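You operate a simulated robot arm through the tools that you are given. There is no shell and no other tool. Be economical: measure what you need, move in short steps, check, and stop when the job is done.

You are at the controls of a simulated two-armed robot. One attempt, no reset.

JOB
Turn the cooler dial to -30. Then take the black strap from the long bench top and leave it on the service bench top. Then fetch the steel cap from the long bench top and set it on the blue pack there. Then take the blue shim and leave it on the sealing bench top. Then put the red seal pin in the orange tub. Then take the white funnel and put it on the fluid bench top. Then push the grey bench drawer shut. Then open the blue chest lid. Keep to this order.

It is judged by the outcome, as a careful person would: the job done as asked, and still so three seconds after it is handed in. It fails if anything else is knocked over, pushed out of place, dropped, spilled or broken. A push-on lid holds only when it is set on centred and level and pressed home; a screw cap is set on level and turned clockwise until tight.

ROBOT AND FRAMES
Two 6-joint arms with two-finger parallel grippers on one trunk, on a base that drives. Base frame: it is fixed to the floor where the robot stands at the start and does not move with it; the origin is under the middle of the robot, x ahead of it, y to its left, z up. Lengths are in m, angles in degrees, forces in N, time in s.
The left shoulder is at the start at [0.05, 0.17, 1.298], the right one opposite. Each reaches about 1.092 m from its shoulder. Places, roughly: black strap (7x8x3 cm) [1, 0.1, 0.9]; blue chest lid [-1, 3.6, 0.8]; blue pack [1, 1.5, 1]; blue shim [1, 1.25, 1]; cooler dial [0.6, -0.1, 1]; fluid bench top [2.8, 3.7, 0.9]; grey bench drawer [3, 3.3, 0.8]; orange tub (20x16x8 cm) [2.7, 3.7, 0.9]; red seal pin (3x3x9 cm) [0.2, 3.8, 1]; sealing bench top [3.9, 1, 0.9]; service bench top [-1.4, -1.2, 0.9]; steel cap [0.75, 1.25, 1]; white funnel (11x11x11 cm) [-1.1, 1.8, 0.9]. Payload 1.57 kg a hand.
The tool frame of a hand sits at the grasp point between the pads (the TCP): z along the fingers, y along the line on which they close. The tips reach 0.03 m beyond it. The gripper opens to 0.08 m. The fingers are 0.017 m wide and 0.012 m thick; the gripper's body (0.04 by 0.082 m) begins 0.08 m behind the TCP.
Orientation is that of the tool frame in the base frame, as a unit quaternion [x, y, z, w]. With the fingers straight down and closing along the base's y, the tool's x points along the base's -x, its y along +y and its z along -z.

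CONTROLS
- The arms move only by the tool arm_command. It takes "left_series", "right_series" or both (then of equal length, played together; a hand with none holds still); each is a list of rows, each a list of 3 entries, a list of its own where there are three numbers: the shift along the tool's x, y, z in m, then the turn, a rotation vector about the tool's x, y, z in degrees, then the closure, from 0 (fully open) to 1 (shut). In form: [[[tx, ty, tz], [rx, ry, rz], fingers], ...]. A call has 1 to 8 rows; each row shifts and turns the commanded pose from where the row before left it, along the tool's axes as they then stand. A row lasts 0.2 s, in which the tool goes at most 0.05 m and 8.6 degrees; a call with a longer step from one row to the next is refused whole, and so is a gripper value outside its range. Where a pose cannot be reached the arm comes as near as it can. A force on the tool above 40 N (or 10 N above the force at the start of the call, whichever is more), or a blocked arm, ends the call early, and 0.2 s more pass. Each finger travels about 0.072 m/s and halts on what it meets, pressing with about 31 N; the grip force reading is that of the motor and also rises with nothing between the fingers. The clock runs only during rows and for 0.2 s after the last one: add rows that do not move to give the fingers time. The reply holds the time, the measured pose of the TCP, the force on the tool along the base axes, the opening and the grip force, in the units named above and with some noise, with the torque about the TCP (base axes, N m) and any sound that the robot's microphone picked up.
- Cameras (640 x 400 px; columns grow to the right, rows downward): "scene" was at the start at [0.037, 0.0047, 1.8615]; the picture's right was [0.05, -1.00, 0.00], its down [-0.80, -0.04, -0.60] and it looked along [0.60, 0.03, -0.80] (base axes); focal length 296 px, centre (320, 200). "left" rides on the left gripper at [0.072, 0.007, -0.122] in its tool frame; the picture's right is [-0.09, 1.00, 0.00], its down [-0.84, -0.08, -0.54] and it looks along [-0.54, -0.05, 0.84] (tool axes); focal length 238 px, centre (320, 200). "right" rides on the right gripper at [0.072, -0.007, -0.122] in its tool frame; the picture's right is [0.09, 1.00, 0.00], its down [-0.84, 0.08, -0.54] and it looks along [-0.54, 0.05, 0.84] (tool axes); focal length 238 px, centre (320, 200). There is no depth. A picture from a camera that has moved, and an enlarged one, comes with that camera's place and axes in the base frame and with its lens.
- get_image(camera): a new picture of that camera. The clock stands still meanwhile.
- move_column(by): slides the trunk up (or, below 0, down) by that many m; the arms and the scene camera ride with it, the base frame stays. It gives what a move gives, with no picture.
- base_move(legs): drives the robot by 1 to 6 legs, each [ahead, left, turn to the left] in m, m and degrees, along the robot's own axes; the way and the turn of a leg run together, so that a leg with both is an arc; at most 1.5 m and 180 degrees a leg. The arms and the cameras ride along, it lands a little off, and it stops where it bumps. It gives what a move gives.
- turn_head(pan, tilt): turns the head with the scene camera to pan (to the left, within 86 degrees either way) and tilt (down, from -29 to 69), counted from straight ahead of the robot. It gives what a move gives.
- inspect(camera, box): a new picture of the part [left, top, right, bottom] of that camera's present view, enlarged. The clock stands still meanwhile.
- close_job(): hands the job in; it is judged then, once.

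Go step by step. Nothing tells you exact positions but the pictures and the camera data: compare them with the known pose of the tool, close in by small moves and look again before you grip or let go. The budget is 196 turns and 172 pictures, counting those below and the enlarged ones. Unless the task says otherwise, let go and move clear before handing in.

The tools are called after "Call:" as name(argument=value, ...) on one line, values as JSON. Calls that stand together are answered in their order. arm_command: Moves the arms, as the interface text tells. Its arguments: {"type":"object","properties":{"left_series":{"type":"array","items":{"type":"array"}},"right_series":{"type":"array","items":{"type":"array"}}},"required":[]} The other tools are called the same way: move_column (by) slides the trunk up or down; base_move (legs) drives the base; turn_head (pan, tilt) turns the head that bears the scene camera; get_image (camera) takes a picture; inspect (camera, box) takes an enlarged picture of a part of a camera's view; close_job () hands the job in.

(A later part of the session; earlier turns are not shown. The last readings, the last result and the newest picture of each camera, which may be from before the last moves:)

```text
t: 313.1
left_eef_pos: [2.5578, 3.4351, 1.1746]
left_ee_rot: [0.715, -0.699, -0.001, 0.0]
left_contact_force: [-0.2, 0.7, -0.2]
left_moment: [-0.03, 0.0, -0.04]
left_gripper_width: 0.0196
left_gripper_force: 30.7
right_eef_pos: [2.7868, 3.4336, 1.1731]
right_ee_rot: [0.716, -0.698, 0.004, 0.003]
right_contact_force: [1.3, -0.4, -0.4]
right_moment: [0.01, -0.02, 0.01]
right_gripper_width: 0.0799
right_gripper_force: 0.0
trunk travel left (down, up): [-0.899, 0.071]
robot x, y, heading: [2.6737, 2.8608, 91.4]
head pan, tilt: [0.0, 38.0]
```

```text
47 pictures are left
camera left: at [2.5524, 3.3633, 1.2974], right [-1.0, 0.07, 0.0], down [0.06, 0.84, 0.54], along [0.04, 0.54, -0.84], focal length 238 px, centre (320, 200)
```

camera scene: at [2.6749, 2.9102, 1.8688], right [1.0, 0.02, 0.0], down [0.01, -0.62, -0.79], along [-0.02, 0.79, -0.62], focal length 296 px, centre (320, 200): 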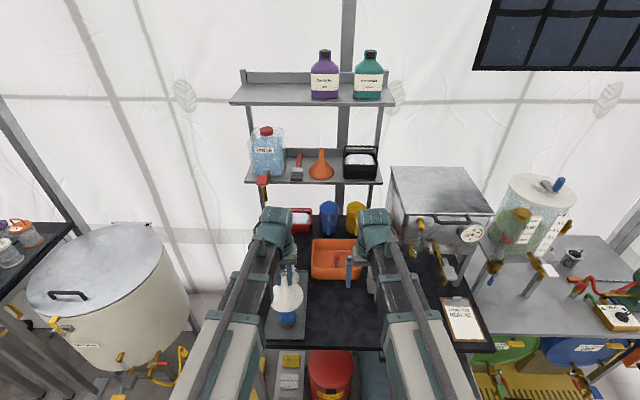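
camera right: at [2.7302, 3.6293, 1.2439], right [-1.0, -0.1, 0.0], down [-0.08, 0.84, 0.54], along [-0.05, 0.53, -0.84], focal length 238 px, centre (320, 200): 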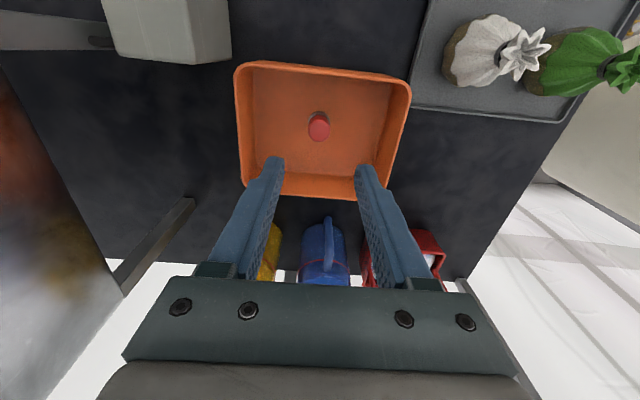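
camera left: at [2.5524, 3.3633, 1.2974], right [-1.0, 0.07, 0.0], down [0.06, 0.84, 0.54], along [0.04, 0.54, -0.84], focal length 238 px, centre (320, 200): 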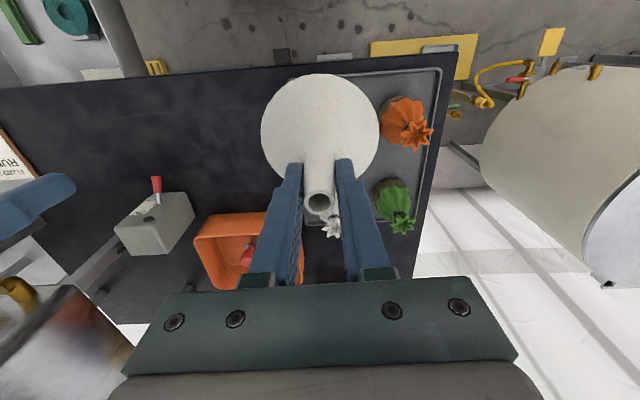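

I move the right hand out of the way and shift the funnel over the free spot near (2.72,3.50).

Call:
arm_command(right_series=[[[0.01, -0.035, 0], [0, 0, 0], 0], [[0.03, -0.035, 0], [0, 0, 0], 0], [[0.035, -0.035, 0], [0, 0, 0], 0], [[0.035, -0.03, 0], [0, 0, 0], 0], [[0.03, -0.03, 0], [0, 0, 0], 0], [[0.02, -0.02, 0], [0, 0, 0], 0]], left_series=[[[-0.01, -0.025, 0], [0, 0, 0], 0.97], [[-0.01, -0.027, 0], [0, 0, 0], 0.97], [[-0.01, -0.027, 0], [0, 0, 0], 0.97], [[-0.01, -0.027, 0], [0, 0, 0], 0.97], [[-0.01, -0.027, 0], [0, 0, 0], 0.97], [[-0.01, -0.027, 0], [0, 0, 0], 0.97]])

Call:
move_column(by=-0.12)

Call:
get_image(camera="left")

Call:
get_image(camera="right")

Call:
get_image(camera="scene")

```text
t: 314.4
left_eef_pos: [2.7181, 3.4981, 1.1746]
left_ee_rot: [0.715, -0.7, 0.0, 0.0]
left_contact_force: [0.0, 0.0, -0.8]
left_moment: [0.0, 0.01, -0.05]
left_gripper_width: 0.0197
left_gripper_force: 30.6
right_eef_pos: [2.9838, 3.2957, 1.1745]
right_ee_rot: [0.717, -0.697, 0.004, 0.005]
right_contact_force: [-0.2, -0.1, -0.7]
right_moment: [0.0, 0.03, -0.01]
right_gripper_width: 0.0797
right_gripper_force: 0.1
right hand out of reach, approached as far as the arm can: row 5, 6
trunk travel left (down, up): [-0.899, 0.071]
robot x, y, heading: [2.6744, 2.8626, 91.0]
head pan, tilt: [0.0, 38.0]
```

```text
t: 315.9
left_eef_pos: [2.717, 3.4969, 1.0535]
left_ee_rot: [0.714, -0.7, 0.001, 0.0]
left_contact_force: [0.3, -0.3, -0.5]
left_moment: [0.02, 0.01, -0.01]
left_gripper_width: 0.0198
left_gripper_force: 31.0
right_eef_pos: [2.9829, 3.2958, 1.0536]
right_ee_rot: [0.717, -0.698, 0.004, 0.004]
right_contact_force: [-0.7, -0.2, 0.8]
right_moment: [-0.02, 0.02, 0.03]
right_gripper_width: 0.0802
right_gripper_force: 0.0
trunk travel left (down, up): [-0.779, 0.191]
robot x, y, heading: [2.6713, 2.8637, 91.1]
head pan, tilt: [0.0, 38.0]
```

```text
46 pictures are left
camera left: at [2.7111, 3.4257, 1.1779], right [-1.0, 0.07, 0.0], down [0.06, 0.84, 0.54], along [0.04, 0.54, -0.84], focal length 238 px, centre (320, 200)
```

left: 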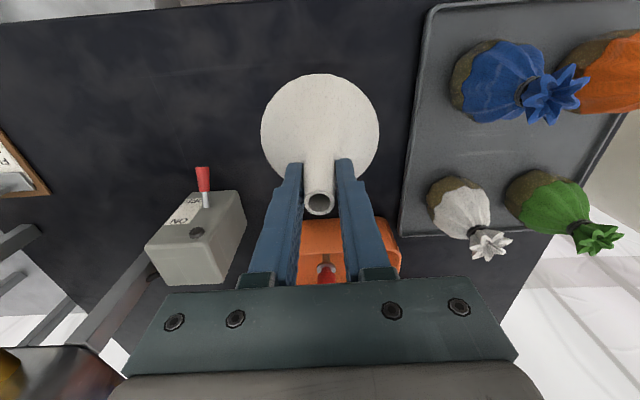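

```text
45 pictures are left
camera right: at [2.9918, 3.2256, 1.1772], right [-0.99, -0.12, 0.0], down [-0.1, 0.84, 0.53], along [-0.07, 0.53, -0.85], focal length 238 px, centre (320, 200)
```

right: 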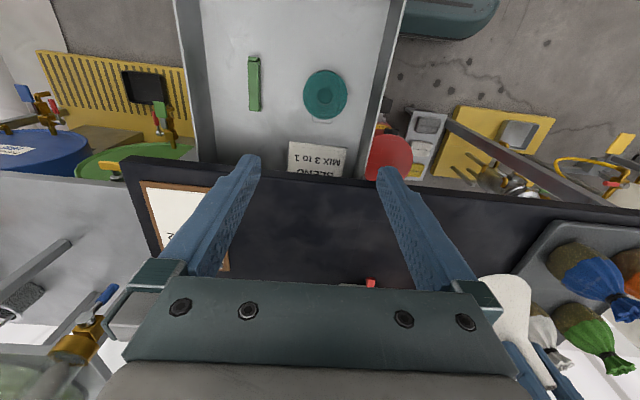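

```text
44 pictures are left
camera scene: at [2.675, 2.9087, 1.7489], right [1.0, 0.02, 0.0], down [0.01, -0.62, -0.79], along [-0.02, 0.79, -0.62], focal length 296 px, centre (320, 200)
```

scene: 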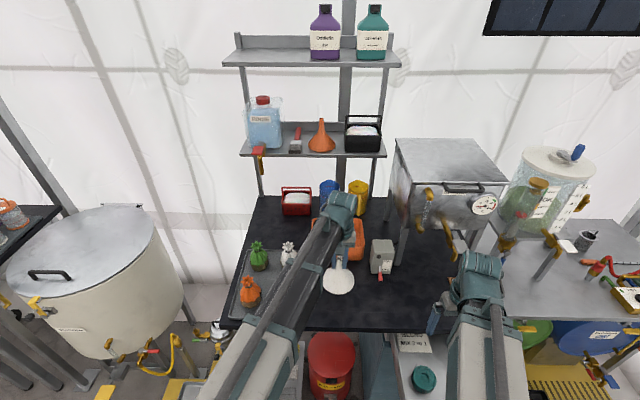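

Spot is clear. I lower the funnel to contact.

Call:
move_column(by=-0.05)

Call:
move_column(by=-0.007)

Call:
move_column(by=-0.005)

Call:
inspect(camera="scene", box=[260, 180, 420, 280])

```text
t: 316.9
left_eef_pos: [2.7163, 3.4962, 1.0048]
left_ee_rot: [0.714, -0.7, 0.0, 0.0]
left_contact_force: [0.7, 0.6, -0.5]
left_moment: [0.0, -0.01, 0.01]
left_gripper_width: 0.0197
left_gripper_force: 31.1
right_eef_pos: [2.983, 3.2959, 1.0042]
right_ee_rot: [0.717, -0.697, 0.003, 0.004]
right_contact_force: [0.9, -0.6, 0.0]
right_moment: [-0.03, 0.04, 0.01]
right_gripper_width: 0.0799
right_gripper_force: 0.1
trunk travel left (down, up): [-0.729, 0.241]
robot x, y, heading: [2.673, 2.861, 91.0]
head pan, tilt: [0.0, 38.0]
```

```text
t: 317.4
left_eef_pos: [2.7174, 3.4969, 0.9969]
left_ee_rot: [0.715, -0.699, -0.001, 0.0]
left_contact_force: [0.2, -0.1, 0.0]
left_moment: [0.0, -0.01, 0.01]
left_gripper_width: 0.0195
left_gripper_force: 31.0
right_eef_pos: [2.983, 3.2961, 0.9974]
right_ee_rot: [0.717, -0.697, 0.003, 0.004]
right_contact_force: [-0.1, -0.3, -0.9]
right_moment: [0.01, 0.04, -0.02]
right_gripper_width: 0.08
right_gripper_force: 0.0
trunk travel left (down, up): [-0.722, 0.248]
robot x, y, heading: [2.669, 2.8629, 91.3]
head pan, tilt: [0.0, 38.0]
```

```text
t: 318.0
left_eef_pos: [2.7169, 3.4977, 0.992]
left_ee_rot: [0.714, -0.7, 0.0, 0.0]
left_contact_force: [0.8, 0.6, -0.2]
left_moment: [-0.01, 0.03, 0.01]
left_gripper_width: 0.0197
left_gripper_force: 30.9
right_eef_pos: [2.9824, 3.2957, 0.9916]
right_ee_rot: [0.717, -0.697, 0.003, 0.004]
right_contact_force: [-0.3, 0.3, -0.5]
right_moment: [0.03, -0.02, 0.02]
right_gripper_width: 0.08
right_gripper_force: 0.0
trunk travel left (down, up): [-0.717, 0.253]
robot x, y, heading: [2.6707, 2.8581, 91.1]
head pan, tilt: [0.0, 38.0]
```

```text
4.00 times, centred on (340, 230) of scene
camera zoom: at [2.675, 2.9087, 1.6869], right [1.0, 0.02, 0.0], down [0.01, -0.62, -0.79], along [-0.02, 0.79, -0.62], focal length 1184 px, centre (240, 80)
```

zoom: 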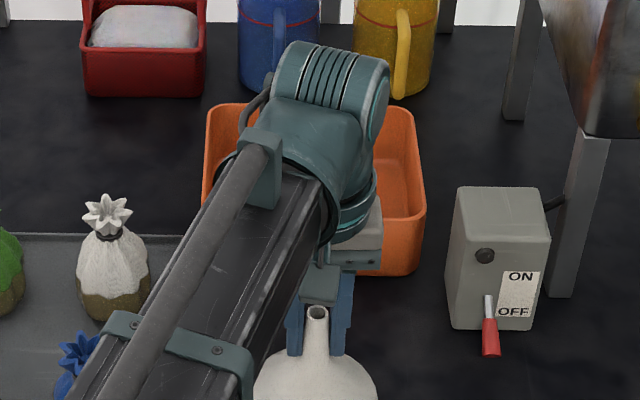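

Call:
move_column(by=-0.004)

Call:
move_column(by=-0.004)

Call:
move_column(by=-0.003)

Call:
move_column(by=-0.003)

```text
t: 318.5
left_eef_pos: [2.7173, 3.4975, 0.9876]
left_ee_rot: [0.714, -0.7, 0.0, 0.0]
left_contact_force: [-0.2, 0.2, -0.4]
left_moment: [0.01, -0.02, 0.03]
left_gripper_width: 0.0196
left_gripper_force: 31.0
right_eef_pos: [2.9826, 3.2948, 0.9886]
right_ee_rot: [0.717, -0.697, 0.004, 0.004]
right_contact_force: [-0.5, -0.2, -0.3]
right_moment: [-0.03, 0.02, -0.01]
right_gripper_width: 0.0801
right_gripper_force: 0.0
trunk travel left (down, up): [-0.713, 0.257]
robot x, y, heading: [2.6743, 2.8587, 91.3]
head pan, tilt: [0.0, 38.0]
```

```text
t: 319.0
left_eef_pos: [2.7179, 3.4968, 0.9847]
left_ee_rot: [0.714, -0.7, -0.001, 0.0]
left_contact_force: [0.2, 0.3, 0.0]
left_moment: [0.03, 0.03, 0.02]
left_gripper_width: 0.0197
left_gripper_force: 30.6
right_eef_pos: [2.9827, 3.2955, 0.9838]
right_ee_rot: [0.717, -0.697, 0.003, 0.005]
right_contact_force: [-0.5, 0.9, 0.6]
right_moment: [-0.01, 0.02, -0.03]
right_gripper_width: 0.0798
right_gripper_force: 0.0
trunk travel left (down, up): [-0.709, 0.261]
robot x, y, heading: [2.6718, 2.8602, 91.3]
head pan, tilt: [0.0, 38.0]
```

```text
t: 319.6
left_eef_pos: [2.7178, 3.4989, 0.9815]
left_ee_rot: [0.714, -0.7, 0.0, 0.0]
left_contact_force: [0.4, -0.1, -0.5]
left_moment: [0.03, -0.04, -0.01]
left_gripper_width: 0.0197
left_gripper_force: 31.1
right_eef_pos: [2.9831, 3.2946, 0.9816]
right_ee_rot: [0.717, -0.697, 0.004, 0.005]
right_contact_force: [-0.1, -0.5, -0.9]
right_moment: [-0.02, -0.03, 0.01]
right_gripper_width: 0.08
right_gripper_force: 0.0
trunk travel left (down, up): [-0.706, 0.264]
robot x, y, heading: [2.6699, 2.8634, 91.0]
head pan, tilt: [0.0, 38.0]
```

```text
t: 320.1
left_eef_pos: [2.7171, 3.4975, 0.9779]
left_ee_rot: [0.715, -0.7, 0.0, 0.0]
left_contact_force: [0.1, 0.4, -0.2]
left_moment: [0.02, -0.02, 0.01]
left_gripper_width: 0.0196
left_gripper_force: 31.4
right_eef_pos: [2.9832, 3.2956, 0.9781]
right_ee_rot: [0.716, -0.698, 0.003, 0.005]
right_contact_force: [0.2, -0.2, -0.8]
right_moment: [0.03, 0.0, 0.02]
right_gripper_width: 0.08
right_gripper_force: 0.1
trunk travel left (down, up): [-0.703, 0.267]
robot x, y, heading: [2.6742, 2.8596, 91.6]
head pan, tilt: [0.0, 38.0]
```

Call:
move_column(by=-0.003)

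Call:
move_column(by=-0.003)

Call:
move_column(by=-0.003)

Call:
move_column(by=-0.003)

Call:
get_image(camera="left")

```text
t: 320.6
left_eef_pos: [2.7165, 3.4981, 0.9759]
left_ee_rot: [0.714, -0.7, 0.0, 0.0]
left_contact_force: [0.6, 0.4, -0.6]
left_moment: [-0.03, 0.02, 0.0]
left_gripper_width: 0.0198
left_gripper_force: 31.0
right_eef_pos: [2.9829, 3.2955, 0.9743]
right_ee_rot: [0.716, -0.698, 0.003, 0.004]
right_contact_force: [-0.2, 0.7, -0.3]
right_moment: [0.02, -0.01, -0.03]
right_gripper_width: 0.08
right_gripper_force: 0.0
trunk travel left (down, up): [-0.7, 0.27]
robot x, y, heading: [2.6726, 2.8635, 91.3]
head pan, tilt: [0.0, 38.0]
```

```text
t: 321.1
left_eef_pos: [2.7175, 3.4963, 0.9713]
left_ee_rot: [0.715, -0.699, 0.001, -0.001]
left_contact_force: [-0.5, -0.5, -0.6]
left_moment: [-0.02, -0.02, -0.03]
left_gripper_width: 0.0196
left_gripper_force: 30.9
right_eef_pos: [2.9831, 3.2954, 0.9727]
right_ee_rot: [0.717, -0.697, 0.003, 0.004]
right_contact_force: [0.4, 0.5, 0.0]
right_moment: [0.0, 0.02, 0.0]
right_gripper_width: 0.08
right_gripper_force: 0.1
trunk travel left (down, up): [-0.697, 0.273]
robot x, y, heading: [2.6747, 2.8608, 91.6]
head pan, tilt: [0.0, 38.0]
```

```text
t: 321.6
left_eef_pos: [2.7159, 3.498, 0.9702]
left_ee_rot: [0.714, -0.7, -0.001, -0.002]
left_contact_force: [0.6, 7.2, 30.8]
left_moment: [0.19, 0.0, 0.0]
left_gripper_width: 0.0197
left_gripper_force: 31.3
right_eef_pos: [2.9828, 3.2948, 0.9707]
right_ee_rot: [0.717, -0.697, 0.002, 0.003]
right_contact_force: [0.3, -0.2, 0.4]
right_moment: [0.0, 0.0, 0.0]
right_gripper_width: 0.0803
right_gripper_force: 0.0
trunk travel left (down, up): [-0.694, 0.276]
robot x, y, heading: [2.6736, 2.8607, 91.1]
head pan, tilt: [0.0, 38.0]
```

```text
t: 322.0
left_eef_pos: [2.7179, 3.4978, 0.9702]
left_ee_rot: [0.714, -0.7, 0.0, 0.0]
left_contact_force: [1.8, 0.9, 29.1]
left_moment: [-0.18, -0.03, -0.01]
left_gripper_width: 0.0201
left_gripper_force: 30.2
right_eef_pos: [2.9832, 3.2951, 0.9705]
right_ee_rot: [0.716, -0.698, 0.003, 0.003]
right_contact_force: [-1.1, -0.4, 0.6]
right_moment: [-0.01, -0.02, -0.04]
right_gripper_width: 0.0797
right_gripper_force: 0.0
trunk travel left (down, up): [-0.694, 0.276]
robot x, y, heading: [2.6719, 2.8629, 91.2]
head pan, tilt: [0.0, 38.0]
stopped: the force on the tool passed its limit at 55 N (the readings are from after the stop); the commanded pose is now the measured one
```

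```text
42 pictures are left
camera left: at [2.711, 3.4249, 1.0932], right [-1.0, 0.07, 0.0], down [0.06, 0.84, 0.54], along [0.04, 0.54, -0.84], focal length 238 px, centre (320, 200)
```

left: 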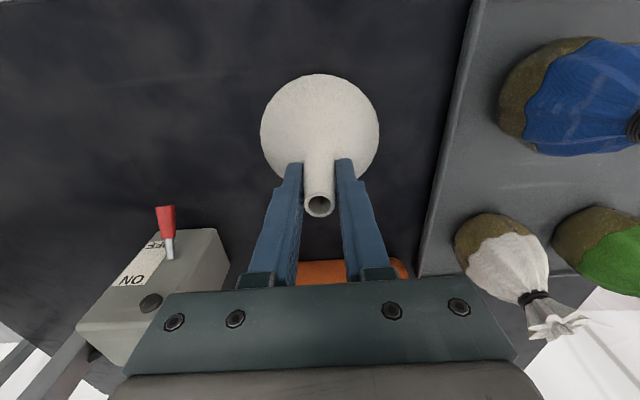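

Contact reached. I relieve 2 mm, open, and rise.

Call:
move_column(by=0.0015)

Call:
arm_command(left_series=[[[0, 0, 0], [0, 0, 0], 0.7], [[0, 0, 0], [0, 0, 0], 0.5], [[0, 0, 0], [0, 0, 0], 0.4], [[0, 0, 0], [0, 0, 0], 0.4]])

Call:
move_column(by=0.16)

Call:
get_image(camera="left")

```text
t: 322.5
left_eef_pos: [2.7181, 3.498, 0.9697]
left_ee_rot: [0.714, -0.7, 0.0, -0.001]
left_contact_force: [0.3, -0.5, 2.9]
left_moment: [0.03, -0.04, 0.01]
left_gripper_width: 0.0198
left_gripper_force: 31.5
right_eef_pos: [2.9834, 3.2958, 0.97]
right_ee_rot: [0.717, -0.697, 0.003, 0.005]
right_contact_force: [0.0, -0.1, -0.4]
right_moment: [0.01, 0.01, -0.03]
right_gripper_width: 0.0801
right_gripper_force: 0.0
trunk travel left (down, up): [-0.695, 0.275]
robot x, y, heading: [2.6701, 2.8634, 91.1]
head pan, tilt: [0.0, 38.0]
```

```text
t: 323.5
left_eef_pos: [2.7179, 3.499, 0.9696]
left_ee_rot: [0.714, -0.7, -0.001, -0.001]
left_contact_force: [-0.1, 0.8, -0.5]
left_moment: [0.03, 0.02, 0.02]
left_gripper_width: 0.0482
left_gripper_force: 0.1
right_eef_pos: [2.9837, 3.2957, 0.9708]
right_ee_rot: [0.717, -0.697, 0.002, 0.004]
right_contact_force: [-0.1, -0.6, -0.1]
right_moment: [0.0, 0.01, -0.03]
right_gripper_width: 0.0803
right_gripper_force: 0.0
trunk travel left (down, up): [-0.695, 0.275]
robot x, y, heading: [2.6717, 2.862, 91.0]
head pan, tilt: [0.0, 38.0]
```

```text
t: 325.3
left_eef_pos: [2.7173, 3.4987, 1.1305]
left_ee_rot: [0.714, -0.7, 0.0, -0.001]
left_contact_force: [0.0, 0.2, -0.5]
left_moment: [0.0, 0.01, -0.03]
left_gripper_width: 0.0481
left_gripper_force: 0.0
right_eef_pos: [2.9834, 3.2957, 1.1304]
right_ee_rot: [0.718, -0.696, 0.003, 0.004]
right_contact_force: [0.1, 0.4, 0.2]
right_moment: [0.02, -0.02, 0.0]
right_gripper_width: 0.0801
right_gripper_force: 0.1
trunk travel left (down, up): [-0.855, 0.115]
robot x, y, heading: [2.6749, 2.8648, 91.2]
head pan, tilt: [0.0, 38.0]
```

```text
41 pictures are left
camera left: at [2.7112, 3.4264, 1.2535], right [-1.0, 0.07, 0.0], down [0.06, 0.84, 0.54], along [0.04, 0.54, -0.84], focal length 238 px, centre (320, 200)
```

left: 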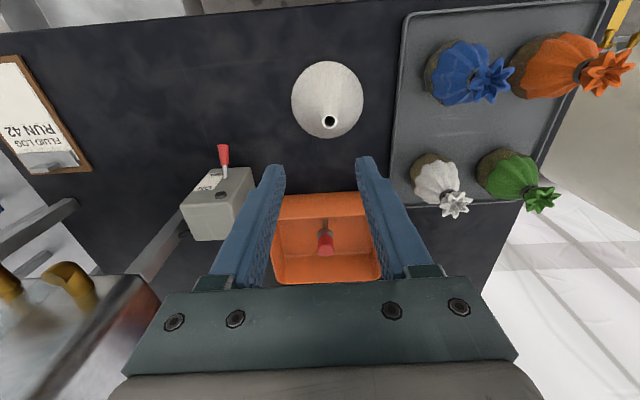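

Funnel stands on the fluid bench. Now the open grey drawer: I back off and shift right to see it.

Call:
arm_command(left_series=[[[0.035, 0.02, 0], [0, 0, 0], 0], [[0.035, 0.02, 0], [0, 0, 0], 0], [[0.035, 0.02, 0], [0, 0, 0], 0], [[0.035, 0.02, 0], [0, 0, 0], 0], [[0.035, 0.02, 0], [0, 0, 0], 0]])

Call:
base_move(legs=[[-0.45, 0, 0], [0, -0.3, -1.2]])

Call:
turn_head(pan=0, tilt=52)

Call:
get_image(camera="scene")

Call:
get_image(camera="right")

```text
t: 326.5
left_eef_pos: [2.6205, 3.32, 1.1317]
left_ee_rot: [0.714, -0.7, -0.001, -0.001]
left_contact_force: [0.4, 0.1, 1.1]
left_moment: [0.01, 0.02, 0.03]
left_gripper_width: 0.0799
left_gripper_force: 0.1
right_eef_pos: [2.9831, 3.2947, 1.1308]
right_ee_rot: [0.717, -0.698, 0.004, 0.003]
right_contact_force: [0.1, -0.7, 0.5]
right_moment: [0.02, 0.02, -0.01]
right_gripper_width: 0.0802
right_gripper_force: 0.0
trunk travel left (down, up): [-0.855, 0.115]
robot x, y, heading: [2.6729, 2.8613, 91.2]
head pan, tilt: [0.0, 38.0]
```

```text
t: 330.9
left_eef_pos: [2.938, 2.8767, 1.1294]
left_ee_rot: [-0.706, 0.708, 0.0, 0.001]
left_contact_force: [-0.3, 0.0, -0.2]
left_moment: [0.0, 0.01, -0.03]
left_gripper_width: 0.08
left_gripper_force: 0.0
right_eef_pos: [3.2992, 2.8418, 1.1281]
right_ee_rot: [0.709, -0.706, 0.003, 0.004]
right_contact_force: [-0.6, -1.0, -0.6]
right_moment: [0.0, 0.03, 0.01]
right_gripper_width: 0.0802
right_gripper_force: 0.0
trunk travel left (down, up): [-0.855, 0.115]
robot x, y, heading: [2.9791, 2.4169, 89.9]
head pan, tilt: [0.0, 38.0]
```

```text
t: 331.6
left_eef_pos: [2.9367, 2.8756, 1.1294]
left_ee_rot: [-0.706, 0.708, 0.0, 0.0]
left_contact_force: [0.0, -0.7, -0.3]
left_moment: [0.02, -0.02, 0.01]
left_gripper_width: 0.0801
left_gripper_force: 0.1
right_eef_pos: [3.2977, 2.8419, 1.1303]
right_ee_rot: [0.708, -0.706, 0.003, 0.005]
right_contact_force: [0.0, 0.1, -0.2]
right_moment: [0.0, -0.01, -0.03]
right_gripper_width: 0.0799
right_gripper_force: 0.0
trunk travel left (down, up): [-0.855, 0.115]
robot x, y, heading: [2.9761, 2.4174, 89.9]
head pan, tilt: [0.0, 52.0]
```

```text
40 pictures are left
camera scene: at [2.9814, 2.4515, 1.805], right [1.0, 0.0, 0.0], down [0.0, -0.79, -0.62], along [0.0, 0.62, -0.79], focal length 296 px, centre (320, 200)
```

scene: 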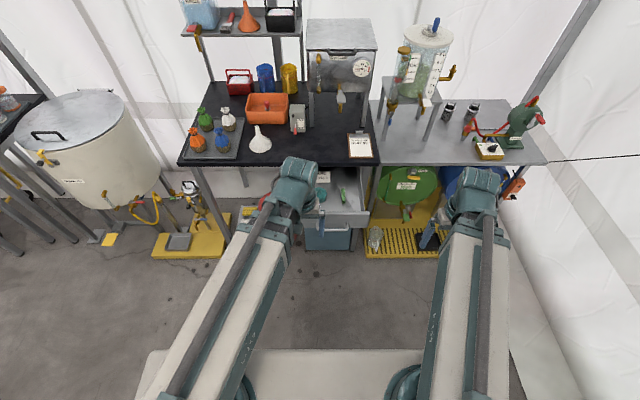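

```text
39 pictures are left
camera right: at [3.3056, 2.7718, 1.253], right [-1.0, -0.1, 0.0], down [-0.08, 0.84, 0.53], along [-0.05, 0.53, -0.85], focal length 238 px, centre (320, 200)
```

right: 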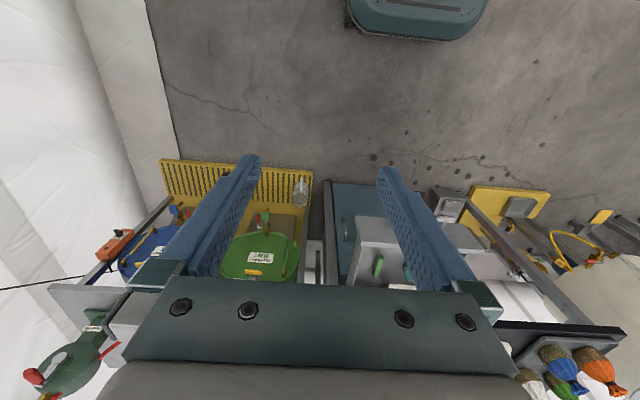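

I move the left hand aside and zoom on the drawer front.

Call:
arm_command(left_series=[[[0, 0.045, 0], [0, 0, 0], 0], [[0, 0.045, 0], [0, 0, 0], 0], [[0, 0.045, 0], [0, 0, 0], 0], [[0, 0.045, 0], [0, 0, 0], 0], [[0, 0.045, 0], [0, 0, 0], 0], [[0, 0.045, 0], [0, 0, 0], 0]])

Call:
inspect(camera="scene", box=[240, 145, 420, 265])

```text
t: 333.0
left_eef_pos: [2.6668, 2.8761, 1.1307]
left_ee_rot: [-0.706, 0.708, -0.001, 0.001]
left_contact_force: [-0.2, -0.7, -0.1]
left_moment: [0.0, -0.03, 0.03]
left_gripper_width: 0.0799
left_gripper_force: 0.0
right_eef_pos: [3.2974, 2.8418, 1.1297]
right_ee_rot: [0.708, -0.706, 0.004, 0.004]
right_contact_force: [-0.5, -0.1, -0.6]
right_moment: [0.0, 0.0, -0.04]
right_gripper_width: 0.0801
right_gripper_force: 0.1
trunk travel left (down, up): [-0.855, 0.115]
robot x, y, heading: [2.9796, 2.4148, 89.7]
head pan, tilt: [0.0, 52.0]
```

```text
3.33 times, centred on (330, 205) of scene
camera zoom: at [2.9804, 2.4515, 1.805], right [1.0, 0.0, 0.0], down [0.0, -0.79, -0.62], along [0.0, 0.62, -0.79], focal length 986 px, centre (287, 183)
```

zoom: 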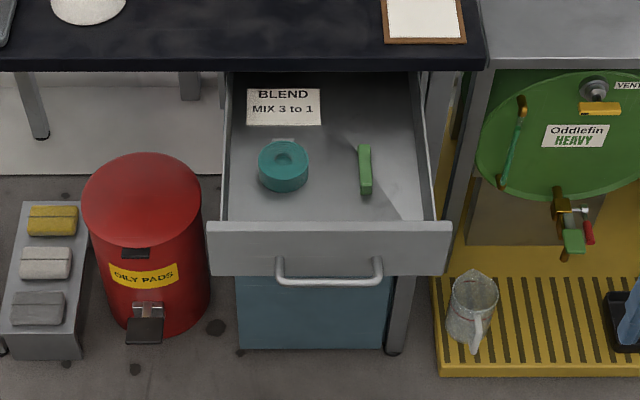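

The drawer front is at about y=3.14, x 2.89–3.18, top ≈0.84, with a handle low on it. I'll drive 0.2 ahead, close the right fingers and push its centre above the handle.

Call:
base_move(legs=[[0.2, 0, 0.3]])

Call:
arm_command(right_series=[[[0, 0.045, 0], [0, 0, 0], 1], [[0, 0.045, 0], [0, 0, 0], 1], [[0, 0.045, 0], [0, 0, 0], 1], [[0, 0.045, 0], [0, 0, 0], 1], [[0, 0.045, 0], [0, 0, 0], 1], [[0, 0.04, 0], [0, 0, 0], 1]])

Call:
move_column(by=-0.2)

Call:
get_image(camera="right")

Call:
inspect(camera="scene", box=[240, 145, 420, 265])

```text
t: 334.6
left_eef_pos: [2.667, 3.0768, 1.1303]
left_ee_rot: [-0.707, 0.707, 0.0, -0.001]
left_contact_force: [0.3, 0.4, 0.4]
left_moment: [0.0, 0.0, 0.03]
left_gripper_width: 0.08
left_gripper_force: 0.1
right_eef_pos: [3.2974, 3.0437, 1.1297]
right_ee_rot: [0.708, -0.706, 0.003, 0.004]
right_contact_force: [-0.7, 0.1, -1.0]
right_moment: [0.02, 0.0, -0.01]
right_gripper_width: 0.08
right_gripper_force: 0.0
trunk travel left (down, up): [-0.855, 0.115]
robot x, y, heading: [2.9788, 2.6154, 90.1]
head pan, tilt: [0.0, 52.0]
```

```text
t: 336.0
left_eef_pos: [2.6657, 3.0759, 1.1301]
left_ee_rot: [-0.707, 0.708, -0.001, 0.002]
left_contact_force: [-0.4, 1.0, -0.2]
left_moment: [-0.01, -0.03, -0.01]
left_gripper_width: 0.08
left_gripper_force: 0.0
right_eef_pos: [3.0362, 3.0695, 1.1308]
right_ee_rot: [0.709, -0.705, 0.003, 0.004]
right_contact_force: [0.7, 0.1, 0.3]
right_moment: [0.0, -0.04, -0.02]
right_gripper_width: 0.0
right_gripper_force: 21.6
right hand out of reach, approached as far as the arm can: row 1, 2, 3
trunk travel left (down, up): [-0.855, 0.115]
robot x, y, heading: [2.9801, 2.6144, 89.8]
head pan, tilt: [0.0, 52.0]
```

```text
t: 338.2
left_eef_pos: [2.6655, 3.0757, 0.9302]
left_ee_rot: [-0.707, 0.707, 0.001, 0.001]
left_contact_force: [-0.2, 0.3, -1.2]
left_moment: [0.01, 0.0, 0.03]
left_gripper_width: 0.0802
left_gripper_force: 0.0
right_eef_pos: [3.0382, 3.0701, 0.9309]
right_ee_rot: [0.709, -0.705, 0.003, 0.005]
right_contact_force: [-0.9, -1.2, 0.0]
right_moment: [-0.02, -0.02, -0.01]
right_gripper_width: 0.0
right_gripper_force: 21.6
trunk travel left (down, up): [-0.655, 0.315]
robot x, y, heading: [2.9763, 2.6157, 90.1]
head pan, tilt: [0.0, 52.0]
```

```text
37 pictures are left
camera right: at [3.045, 2.999, 1.0531], right [-1.0, -0.1, 0.0], down [-0.08, 0.84, 0.53], along [-0.05, 0.53, -0.85], focal length 238 px, centre (320, 200)
```

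right: 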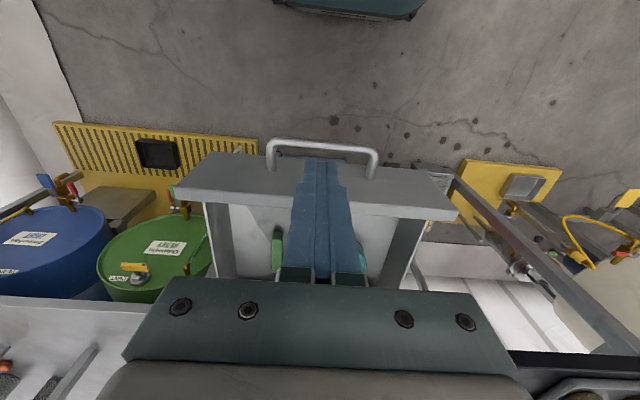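

```text
3.33 times, centred on (330, 205) of scene
camera zoom: at [2.9815, 2.6516, 1.605], right [1.0, 0.0, 0.0], down [0.0, -0.79, -0.62], along [0.0, 0.62, -0.79], focal length 986 px, centre (287, 183)
```

zoom: 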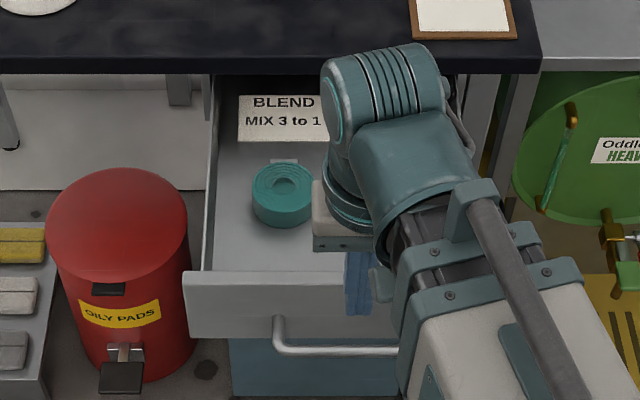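

Fingers are in front of the panel with clearance to the handle. I lower to z≈0.838 and push slowly.

Call:
move_column(by=-0.093)

Call:
arm_command(right_series=[[[-0.02, 0, 0], [0, 0, 0], 1], [[-0.02, 0, 0], [0, 0, 0], 1], [[-0.015, 0, 0], [0, 0, 0], 1], [[-0.015, 0, 0], [0, 0, 0], 1], [[-0.015, 0, 0], [0, 0, 0], 1], [[-0.015, 0, 0], [0, 0, 0], 1]])

Call:
get_image(camera="right")

```text
t: 339.4
left_eef_pos: [2.6659, 3.0756, 0.8378]
left_ee_rot: [-0.707, 0.707, 0.001, 0.001]
left_contact_force: [-0.2, -1.2, 0.2]
left_moment: [0.0, 0.03, -0.02]
left_gripper_width: 0.0803
left_gripper_force: 0.1
right_eef_pos: [3.0379, 3.0688, 0.8366]
right_ee_rot: [0.708, -0.706, 0.004, 0.004]
right_contact_force: [0.5, 0.3, 0.0]
right_moment: [-0.04, 0.01, -0.02]
right_gripper_width: 0.0003
right_gripper_force: 20.8
trunk travel left (down, up): [-0.562, 0.408]
robot x, y, heading: [2.9795, 2.6134, 90.0]
head pan, tilt: [0.0, 52.0]
```

```text
t: 340.9
left_eef_pos: [2.6665, 3.0761, 0.838]
left_ee_rot: [-0.707, 0.707, 0.001, 0.001]
left_contact_force: [0.1, -0.6, -0.6]
left_moment: [-0.02, 0.01, -0.01]
left_gripper_width: 0.0799
left_gripper_force: 0.0
right_eef_pos: [3.0378, 3.1701, 0.8364]
right_ee_rot: [0.709, -0.705, 0.003, 0.005]
right_contact_force: [1.2, 0.7, 0.2]
right_moment: [0.01, 0.01, -0.01]
right_gripper_width: 0.0
right_gripper_force: 21.2
trunk travel left (down, up): [-0.562, 0.408]
robot x, y, heading: [2.9805, 2.6175, 89.9]
head pan, tilt: [0.0, 52.0]
```

```text
35 pictures are left
camera right: at [3.0447, 3.1004, 0.96], right [-1.0, -0.1, 0.0], down [-0.08, 0.84, 0.53], along [-0.05, 0.53, -0.85], focal length 238 px, centre (320, 200)
```

right: 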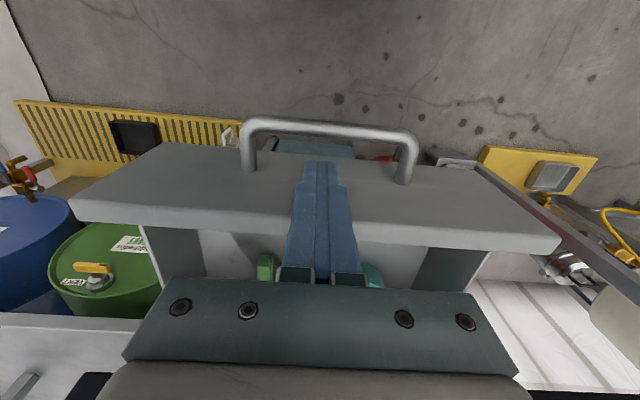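

The drawer is moving with hardly any resistance. I keep pushing.

Call:
arm_command(right_series=[[[-0.02, 0, 0], [0, 0, 0], 1], [[-0.02, 0, 0], [0, 0, 0], 1], [[-0.02, 0, 0], [0, 0, 0], 1], [[-0.02, 0, 0], [0, 0, 0], 1], [[-0.02, 0, 0], [0, 0, 0], 1], [[-0.02, 0, 0], [0, 0, 0], 1], [[-0.02, 0, 0], [0, 0, 0], 1], [[-0.02, 0, 0], [0, 0, 0], 1]])

Call:
get_image(camera="right")

Call:
inspect(camera="scene", box=[240, 105, 420, 225])

```text
t: 342.6
left_eef_pos: [2.6674, 3.0764, 0.8378]
left_ee_rot: [0.707, -0.707, -0.001, -0.001]
left_contact_force: [0.1, -0.3, -1.1]
left_moment: [0.01, -0.02, -0.01]
left_gripper_width: 0.0799
left_gripper_force: 0.0
right_eef_pos: [3.0361, 3.3305, 0.8358]
right_ee_rot: [0.709, -0.706, 0.004, 0.004]
right_contact_force: [-0.5, -0.2, -1.0]
right_moment: [0.04, 0.0, -0.01]
right_gripper_width: 0.0001
right_gripper_force: 21.7
trunk travel left (down, up): [-0.562, 0.408]
robot x, y, heading: [2.9788, 2.6189, 89.8]
head pan, tilt: [0.0, 52.0]
```

```text
34 pictures are left
camera right: at [3.0435, 3.2601, 0.9599], right [-1.0, -0.1, 0.0], down [-0.08, 0.84, 0.53], along [-0.05, 0.53, -0.85], focal length 238 px, centre (320, 200)
```

right: 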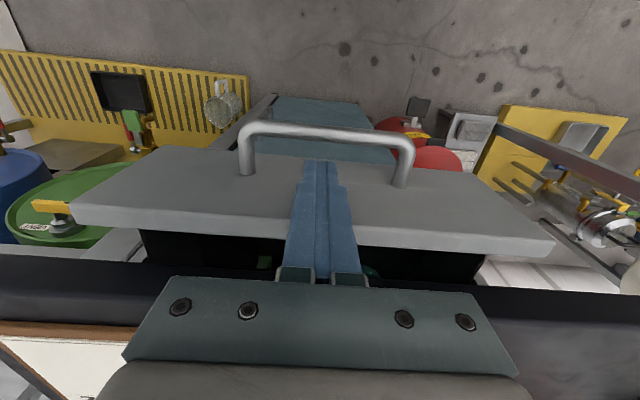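

```text
3.33 times, centred on (330, 165) of scene
camera zoom: at [2.9814, 2.6519, 1.5119], right [1.0, 0.0, 0.0], down [0.0, -0.79, -0.62], along [0.0, 0.62, -0.79], focal length 986 px, centre (287, 317)
```

zoom: 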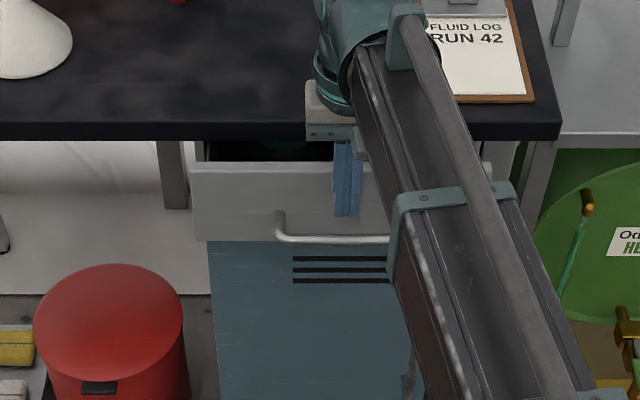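

Call:
arm_command(right_series=[[[-0.012, 0, 0], [0, 0, 0], 1], [[-0.012, 0, 0], [0, 0, 0], 1], [[-0.012, 0, 0], [0, 0, 0], 1], [[-0.01, 0, 0], [0, 0, 0], 1], [[-0.01, 0, 0], [0, 0, 0], 1], [[-0.01, 0, 0], [0, 0, 0], 1]])

Call:
inspect(camera="scene", box=[240, 105, 420, 225])

```text
t: 343.8
left_eef_pos: [2.6664, 3.0758, 0.8371]
left_ee_rot: [-0.707, 0.707, 0.002, 0.001]
left_contact_force: [-0.5, 0.2, 0.0]
left_moment: [0.03, 0.01, 0.0]
left_gripper_width: 0.0799
left_gripper_force: 0.1
right_eef_pos: [3.036, 3.373, 0.8371]
right_ee_rot: [0.709, -0.705, 0.008, 0.008]
right_contact_force: [-0.7, -5.2, -0.9]
right_moment: [0.22, 0.02, -0.08]
right_gripper_width: 0.0
right_gripper_force: 21.2
right hand out of reach, approached as far as the arm can: row 3
trunk travel left (down, up): [-0.562, 0.408]
robot x, y, heading: [2.9769, 2.6137, 90.2]
head pan, tilt: [0.0, 52.0]
stopped in row 5 (right hand): the force on the tool passed its limit at 48 N (the readings are from after the stop); the commanded pose is now the measured one
```

```text
3.33 times, centred on (330, 165) of scene
camera zoom: at [2.9814, 2.6509, 1.5121], right [1.0, 0.0, 0.0], down [0.0, -0.79, -0.62], along [0.0, 0.62, -0.79], focal length 986 px, centre (287, 317)
```

zoom: 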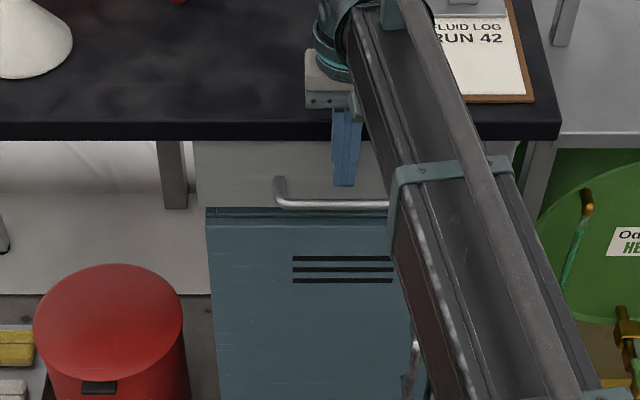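

The drawer appears shut (firm stop). I back off and check the gap from the hand camera.

Call:
arm_command(right_series=[[[0.03, 0, 0], [0, 0, 0], 1], [[0.04, 0, 0], [0, 0, 0], 1], [[0.04, 0, 0], [0, 0, 0], 1], [[0.04, 0, 0], [0, 0, 0], 1], [[0.04, 0, 0], [0, 0, 0], 1]])

Call:
get_image(camera="right")

Call:
inspect(camera="scene", box=[280, 130, 400, 200])

```text
t: 345.0
left_eef_pos: [2.6671, 3.0762, 0.8378]
left_ee_rot: [0.707, -0.707, 0.0, -0.001]
left_contact_force: [0.3, 0.7, 0.0]
left_moment: [0.03, 0.03, 0.02]
left_gripper_width: 0.08
left_gripper_force: 0.1
right_eef_pos: [3.0369, 3.1815, 0.8377]
right_ee_rot: [0.709, -0.705, 0.006, 0.008]
right_contact_force: [1.0, -0.5, 0.7]
right_moment: [0.0, -0.02, 0.02]
right_gripper_width: 0.0001
right_gripper_force: 21.2
right hand out of reach, approached as far as the arm can: row 5
trunk travel left (down, up): [-0.562, 0.408]
robot x, y, heading: [2.9777, 2.618, 90.0]
head pan, tilt: [0.0, 52.0]
```

```text
31 pictures are left
camera right: at [3.0443, 3.1136, 0.9609], right [-1.0, -0.1, 0.0], down [-0.08, 0.85, 0.52], along [-0.05, 0.52, -0.85], focal length 238 px, centre (320, 200)
```

right: 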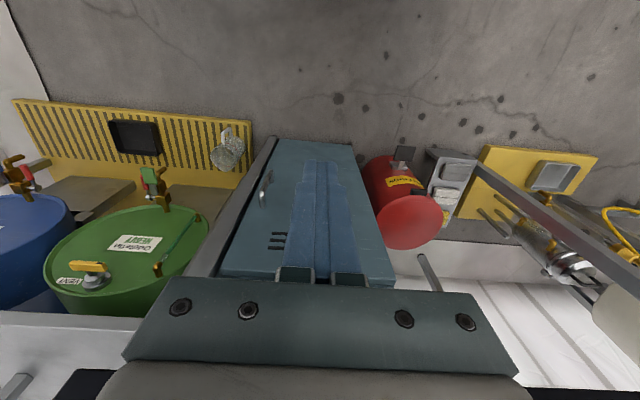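

```text
5.33 times, centred on (340, 165) of scene
camera zoom: at [2.9815, 2.6512, 1.512], right [1.0, 0.0, 0.0], down [0.0, -0.79, -0.62], along [0.0, 0.62, -0.79], focal length 1578 px, centre (213, 387)
```

zoom: 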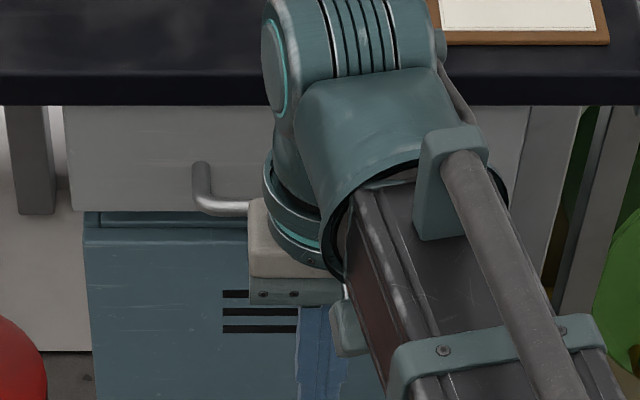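

To be certain it is fully home, I press on the handle bar (which protrudes below the bench slab) gently.

Call:
move_column(by=-0.055)

Call:
arm_command(right_series=[[[-0.02, 0, 0], [0, 0, 0], 1], [[-0.02, 0, 0], [0, 0, 0], 1], [[-0.02, 0, 0], [0, 0, 0], 1], [[-0.02, 0, 0], [0, 0, 0], 1], [[-0.02, 0, 0], [0, 0, 0], 1], [[-0.02, 0, 0], [0, 0, 0], 1], [[-0.015, 0, 0], [0, 0, 0], 1], [[-0.01, 0, 0], [0, 0, 0], 1]])

Call:
arm_command(right_series=[[[-0.007, 0, 0], [0, 0, 0], 1], [[-0.007, 0, 0], [0, 0, 0], 1], [[-0.007, 0, 0], [0, 0, 0], 1], [[-0.007, 0, 0], [0, 0, 0], 1], [[-0.005, 0, 0], [0, 0, 0], 1], [[-0.005, 0, 0], [0, 0, 0], 1]])

Call:
inspect(camera="scene", box=[280, 100, 400, 180])

```text
t: 345.9
left_eef_pos: [2.6655, 3.0745, 0.7825]
left_ee_rot: [0.707, -0.707, -0.001, -0.001]
left_contact_force: [0.1, 0.1, -0.3]
left_moment: [0.04, 0.02, 0.02]
left_gripper_width: 0.08
left_gripper_force: 0.1
right_eef_pos: [3.0368, 3.1826, 0.7821]
right_ee_rot: [0.709, -0.705, 0.007, 0.009]
right_contact_force: [0.0, 0.8, -0.8]
right_moment: [0.0, 0.0, -0.02]
right_gripper_width: 0.0002
right_gripper_force: 21.1
trunk travel left (down, up): [-0.507, 0.463]
robot x, y, heading: [2.9789, 2.6163, 89.8]
head pan, tilt: [0.0, 52.0]
```

```text
t: 347.8
left_eef_pos: [2.6655, 3.075, 0.7818]
left_ee_rot: [0.707, -0.707, -0.001, 0.0]
left_contact_force: [-0.3, 0.5, -0.3]
left_moment: [-0.01, 0.03, 0.02]
left_gripper_width: 0.0799
left_gripper_force: 0.0
right_eef_pos: [3.0349, 3.3278, 0.7821]
right_ee_rot: [0.709, -0.705, 0.007, 0.008]
right_contact_force: [0.8, 0.0, 0.2]
right_moment: [0.03, 0.01, 0.0]
right_gripper_width: 0.0002
right_gripper_force: 21.5
right hand out of reach, approached as far as the arm can: row 8
trunk travel left (down, up): [-0.507, 0.463]
robot x, y, heading: [2.9803, 2.6167, 89.8]
head pan, tilt: [0.0, 52.0]
```

```text
t: 348.5
left_eef_pos: [2.6662, 3.0754, 0.784]
left_ee_rot: [-0.706, 0.708, 0.001, 0.001]
left_contact_force: [0.2, -0.6, 0.2]
left_moment: [0.03, -0.01, -0.01]
left_gripper_width: 0.0799
left_gripper_force: 0.1
right_eef_pos: [3.0366, 3.3383, 0.7832]
right_ee_rot: [0.708, -0.706, 0.011, 0.013]
right_contact_force: [0.0, -6.2, -0.8]
right_moment: [0.51, 0.06, -0.09]
right_gripper_width: 0.0
right_gripper_force: 21.2
trunk travel left (down, up): [-0.507, 0.463]
robot x, y, heading: [2.9757, 2.6136, 89.9]
head pan, tilt: [0.0, 52.0]
stopped in row 3 (right hand): the force on the tool passed its limit at 49 N (the readings are from after the stop); the commanded pose is now the measured one
```

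```text
5.00 times, centred on (340, 140) of scene
camera zoom: at [2.9815, 2.6504, 1.4571], right [1.0, 0.0, 0.0], down [0.0, -0.79, -0.62], along [0.0, 0.62, -0.79], focal length 1480 px, centre (220, 500)
```

zoom: 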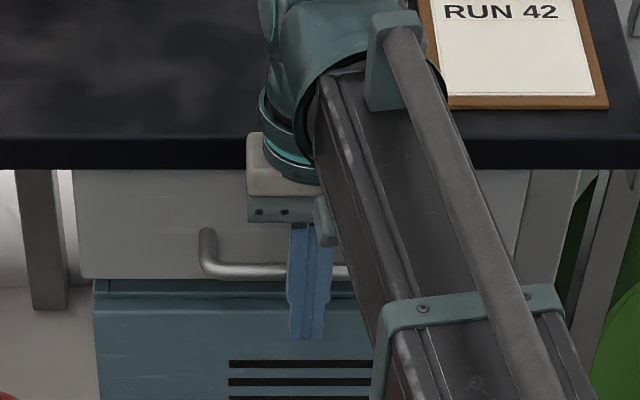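

The drawer is fully home. Last: the blue chest lid near (-1,3.6). I retract, raise, and drive there.

Call:
arm_command(right_series=[[[0.03, 0, 0], [0, 0, 0], 1], [[0.04, 0, 0], [0, 0, 0], 1], [[0.04, 0, 0], [0, 0, 0], 1], [[0.04, 0, 0], [0, 0, 0], 1]])

Call:
move_column(by=0.36)

Call:
base_move(legs=[[-0.2, 0, 0], [0, 0, 90], [1.4, 0, 0], [1.4, 0, 0], [1.0, -0.15, 0], [0, 0, -90]])

Call:
turn_head(pan=0, tilt=45)

Call:
get_image(camera="scene")

```text
t: 349.5
left_eef_pos: [2.6658, 3.0753, 0.7834]
left_ee_rot: [-0.706, 0.708, 0.0, 0.001]
left_contact_force: [0.0, -0.3, 0.7]
left_moment: [-0.01, 0.0, -0.01]
left_gripper_width: 0.08
left_gripper_force: 0.1
right_eef_pos: [3.0364, 3.1898, 0.7825]
right_ee_rot: [0.709, -0.705, 0.01, 0.011]
right_contact_force: [0.0, -0.7, 0.5]
right_moment: [-0.02, -0.01, 0.01]
right_gripper_width: 0.0
right_gripper_force: 21.9
right hand out of reach, approached as far as the arm can: row 3
trunk travel left (down, up): [-0.507, 0.463]
robot x, y, heading: [2.9791, 2.6169, 90.0]
head pan, tilt: [0.0, 52.0]
```

```text
t: 353.0
left_eef_pos: [2.6661, 3.0769, 1.1428]
left_ee_rot: [-0.706, 0.708, 0.001, 0.001]
left_contact_force: [-0.1, -0.1, -0.5]
left_moment: [-0.02, 0.02, -0.02]
left_gripper_width: 0.0801
left_gripper_force: 0.1
right_eef_pos: [3.0354, 3.1898, 1.1427]
right_ee_rot: [0.709, -0.705, 0.011, 0.012]
right_contact_force: [0.0, 0.2, -0.2]
right_moment: [0.0, 0.05, -0.01]
right_gripper_width: 0.0
right_gripper_force: 21.9
trunk travel left (down, up): [-0.867, 0.103]
robot x, y, heading: [2.9791, 2.6144, 89.8]
head pan, tilt: [0.0, 52.0]
```

```text
t: 380.2
left_eef_pos: [-1.1207, 3.0595, 1.143]
left_ee_rot: [-0.703, 0.712, 0.001, 0.001]
left_contact_force: [-0.2, 0.2, 0.5]
left_moment: [0.0, -0.02, 0.01]
left_gripper_width: 0.0798
left_gripper_force: 0.1
right_eef_pos: [-0.7498, 3.1711, 1.1417]
right_ee_rot: [-0.705, 0.709, -0.01, -0.012]
right_contact_force: [0.6, 0.4, -0.2]
right_moment: [-0.01, -0.01, 0.02]
right_gripper_width: 0.0
right_gripper_force: 20.7
trunk travel left (down, up): [-0.867, 0.103]
robot x, y, heading: [-0.8138, 2.5937, 89.3]
head pan, tilt: [0.0, 52.0]
```

```text
t: 380.9
left_eef_pos: [-1.12, 3.0602, 1.142]
left_ee_rot: [-0.703, 0.711, 0.0, 0.001]
left_contact_force: [-0.3, 0.4, 0.9]
left_moment: [0.0, 0.01, -0.02]
left_gripper_width: 0.0798
left_gripper_force: 0.1
right_eef_pos: [-0.7504, 3.1711, 1.1424]
right_ee_rot: [-0.705, 0.709, -0.01, -0.012]
right_contact_force: [0.0, 0.3, -0.6]
right_moment: [-0.01, 0.04, 0.02]
right_gripper_width: 0.0002
right_gripper_force: 22.6
trunk travel left (down, up): [-0.867, 0.103]
robot x, y, heading: [-0.8131, 2.5968, 89.1]
head pan, tilt: [0.0, 45.0]
```

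```text
28 pictures are left
camera scene: at [-0.8101, 2.638, 1.8265], right [1.0, -0.01, 0.0], down [-0.01, -0.71, -0.71], along [0.01, 0.71, -0.71], focal length 296 px, centre (320, 200)
```

scene: 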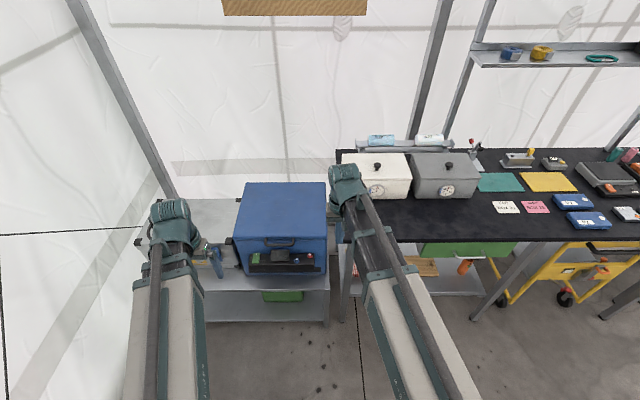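

Call:
inspect(camera="scene", box=[225, 175, 345, 285])

Call:
get_image(camera="right")

```text
3.64 times, centred on (285, 230) of scene
camera zoom: at [-0.8101, 2.638, 1.8265], right [1.0, -0.01, 0.0], down [-0.01, -0.71, -0.71], along [0.01, 0.71, -0.71], focal length 1076 px, centre (447, 91)
```

zoom: 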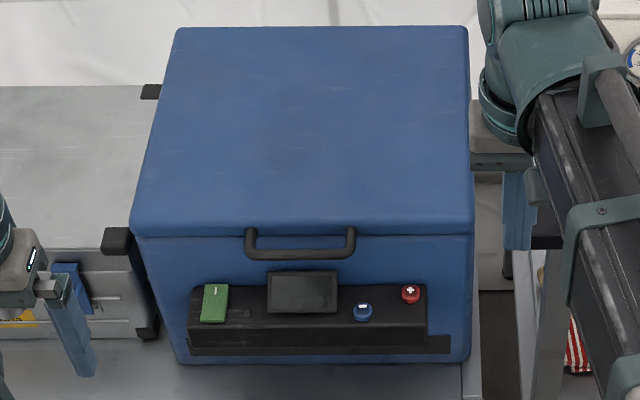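

```text
26 pictures are left
camera right: at [-0.7434, 3.1032, 1.2666], right [-1.0, -0.09, 0.0], down [-0.07, 0.85, 0.52], along [-0.05, 0.51, -0.86], focal length 238 px, centre (320, 200)
```

right: 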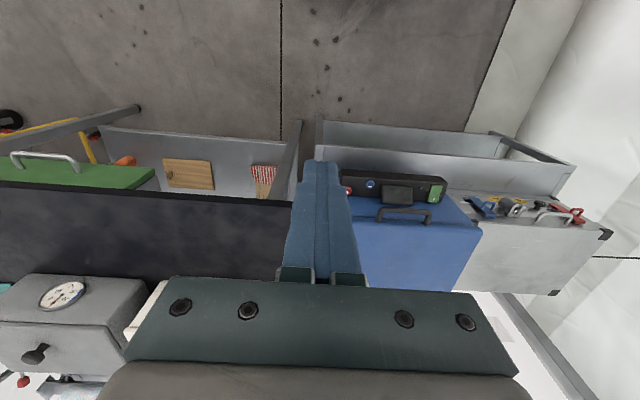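

The chest has a handle bar on the lid's front edge; it hinges at the back. I test whether the right hand can tilt so its fingers point forward.

Call:
arm_command(right_series=[[[0, 0, 0], [0, -8.5, 0], 1], [[0, 0, 0], [0, -8.5, 0], 1], [[0, 0, 0], [0, -8.5, 0], 1]])

```text
t: 381.7
left_eef_pos: [-1.1196, 3.0593, 1.1429]
left_ee_rot: [-0.702, 0.712, 0.001, 0.001]
left_contact_force: [0.9, -0.1, 0.5]
left_moment: [0.02, -0.01, 0.01]
left_gripper_width: 0.0799
left_gripper_force: 0.0
right_eef_pos: [-0.7497, 3.1701, 1.1613]
right_ee_rot: [-0.689, 0.695, 0.145, 0.146]
right_contact_force: [0.3, -0.3, 0.8]
right_moment: [0.02, 0.02, -0.02]
right_gripper_width: 0.0
right_gripper_force: 21.2
right hand out of reach, approached as far as the arm can: row 2, 3
trunk travel left (down, up): [-0.867, 0.103]
robot x, y, heading: [-0.8132, 2.5983, 89.2]
head pan, tilt: [0.0, 45.0]
```

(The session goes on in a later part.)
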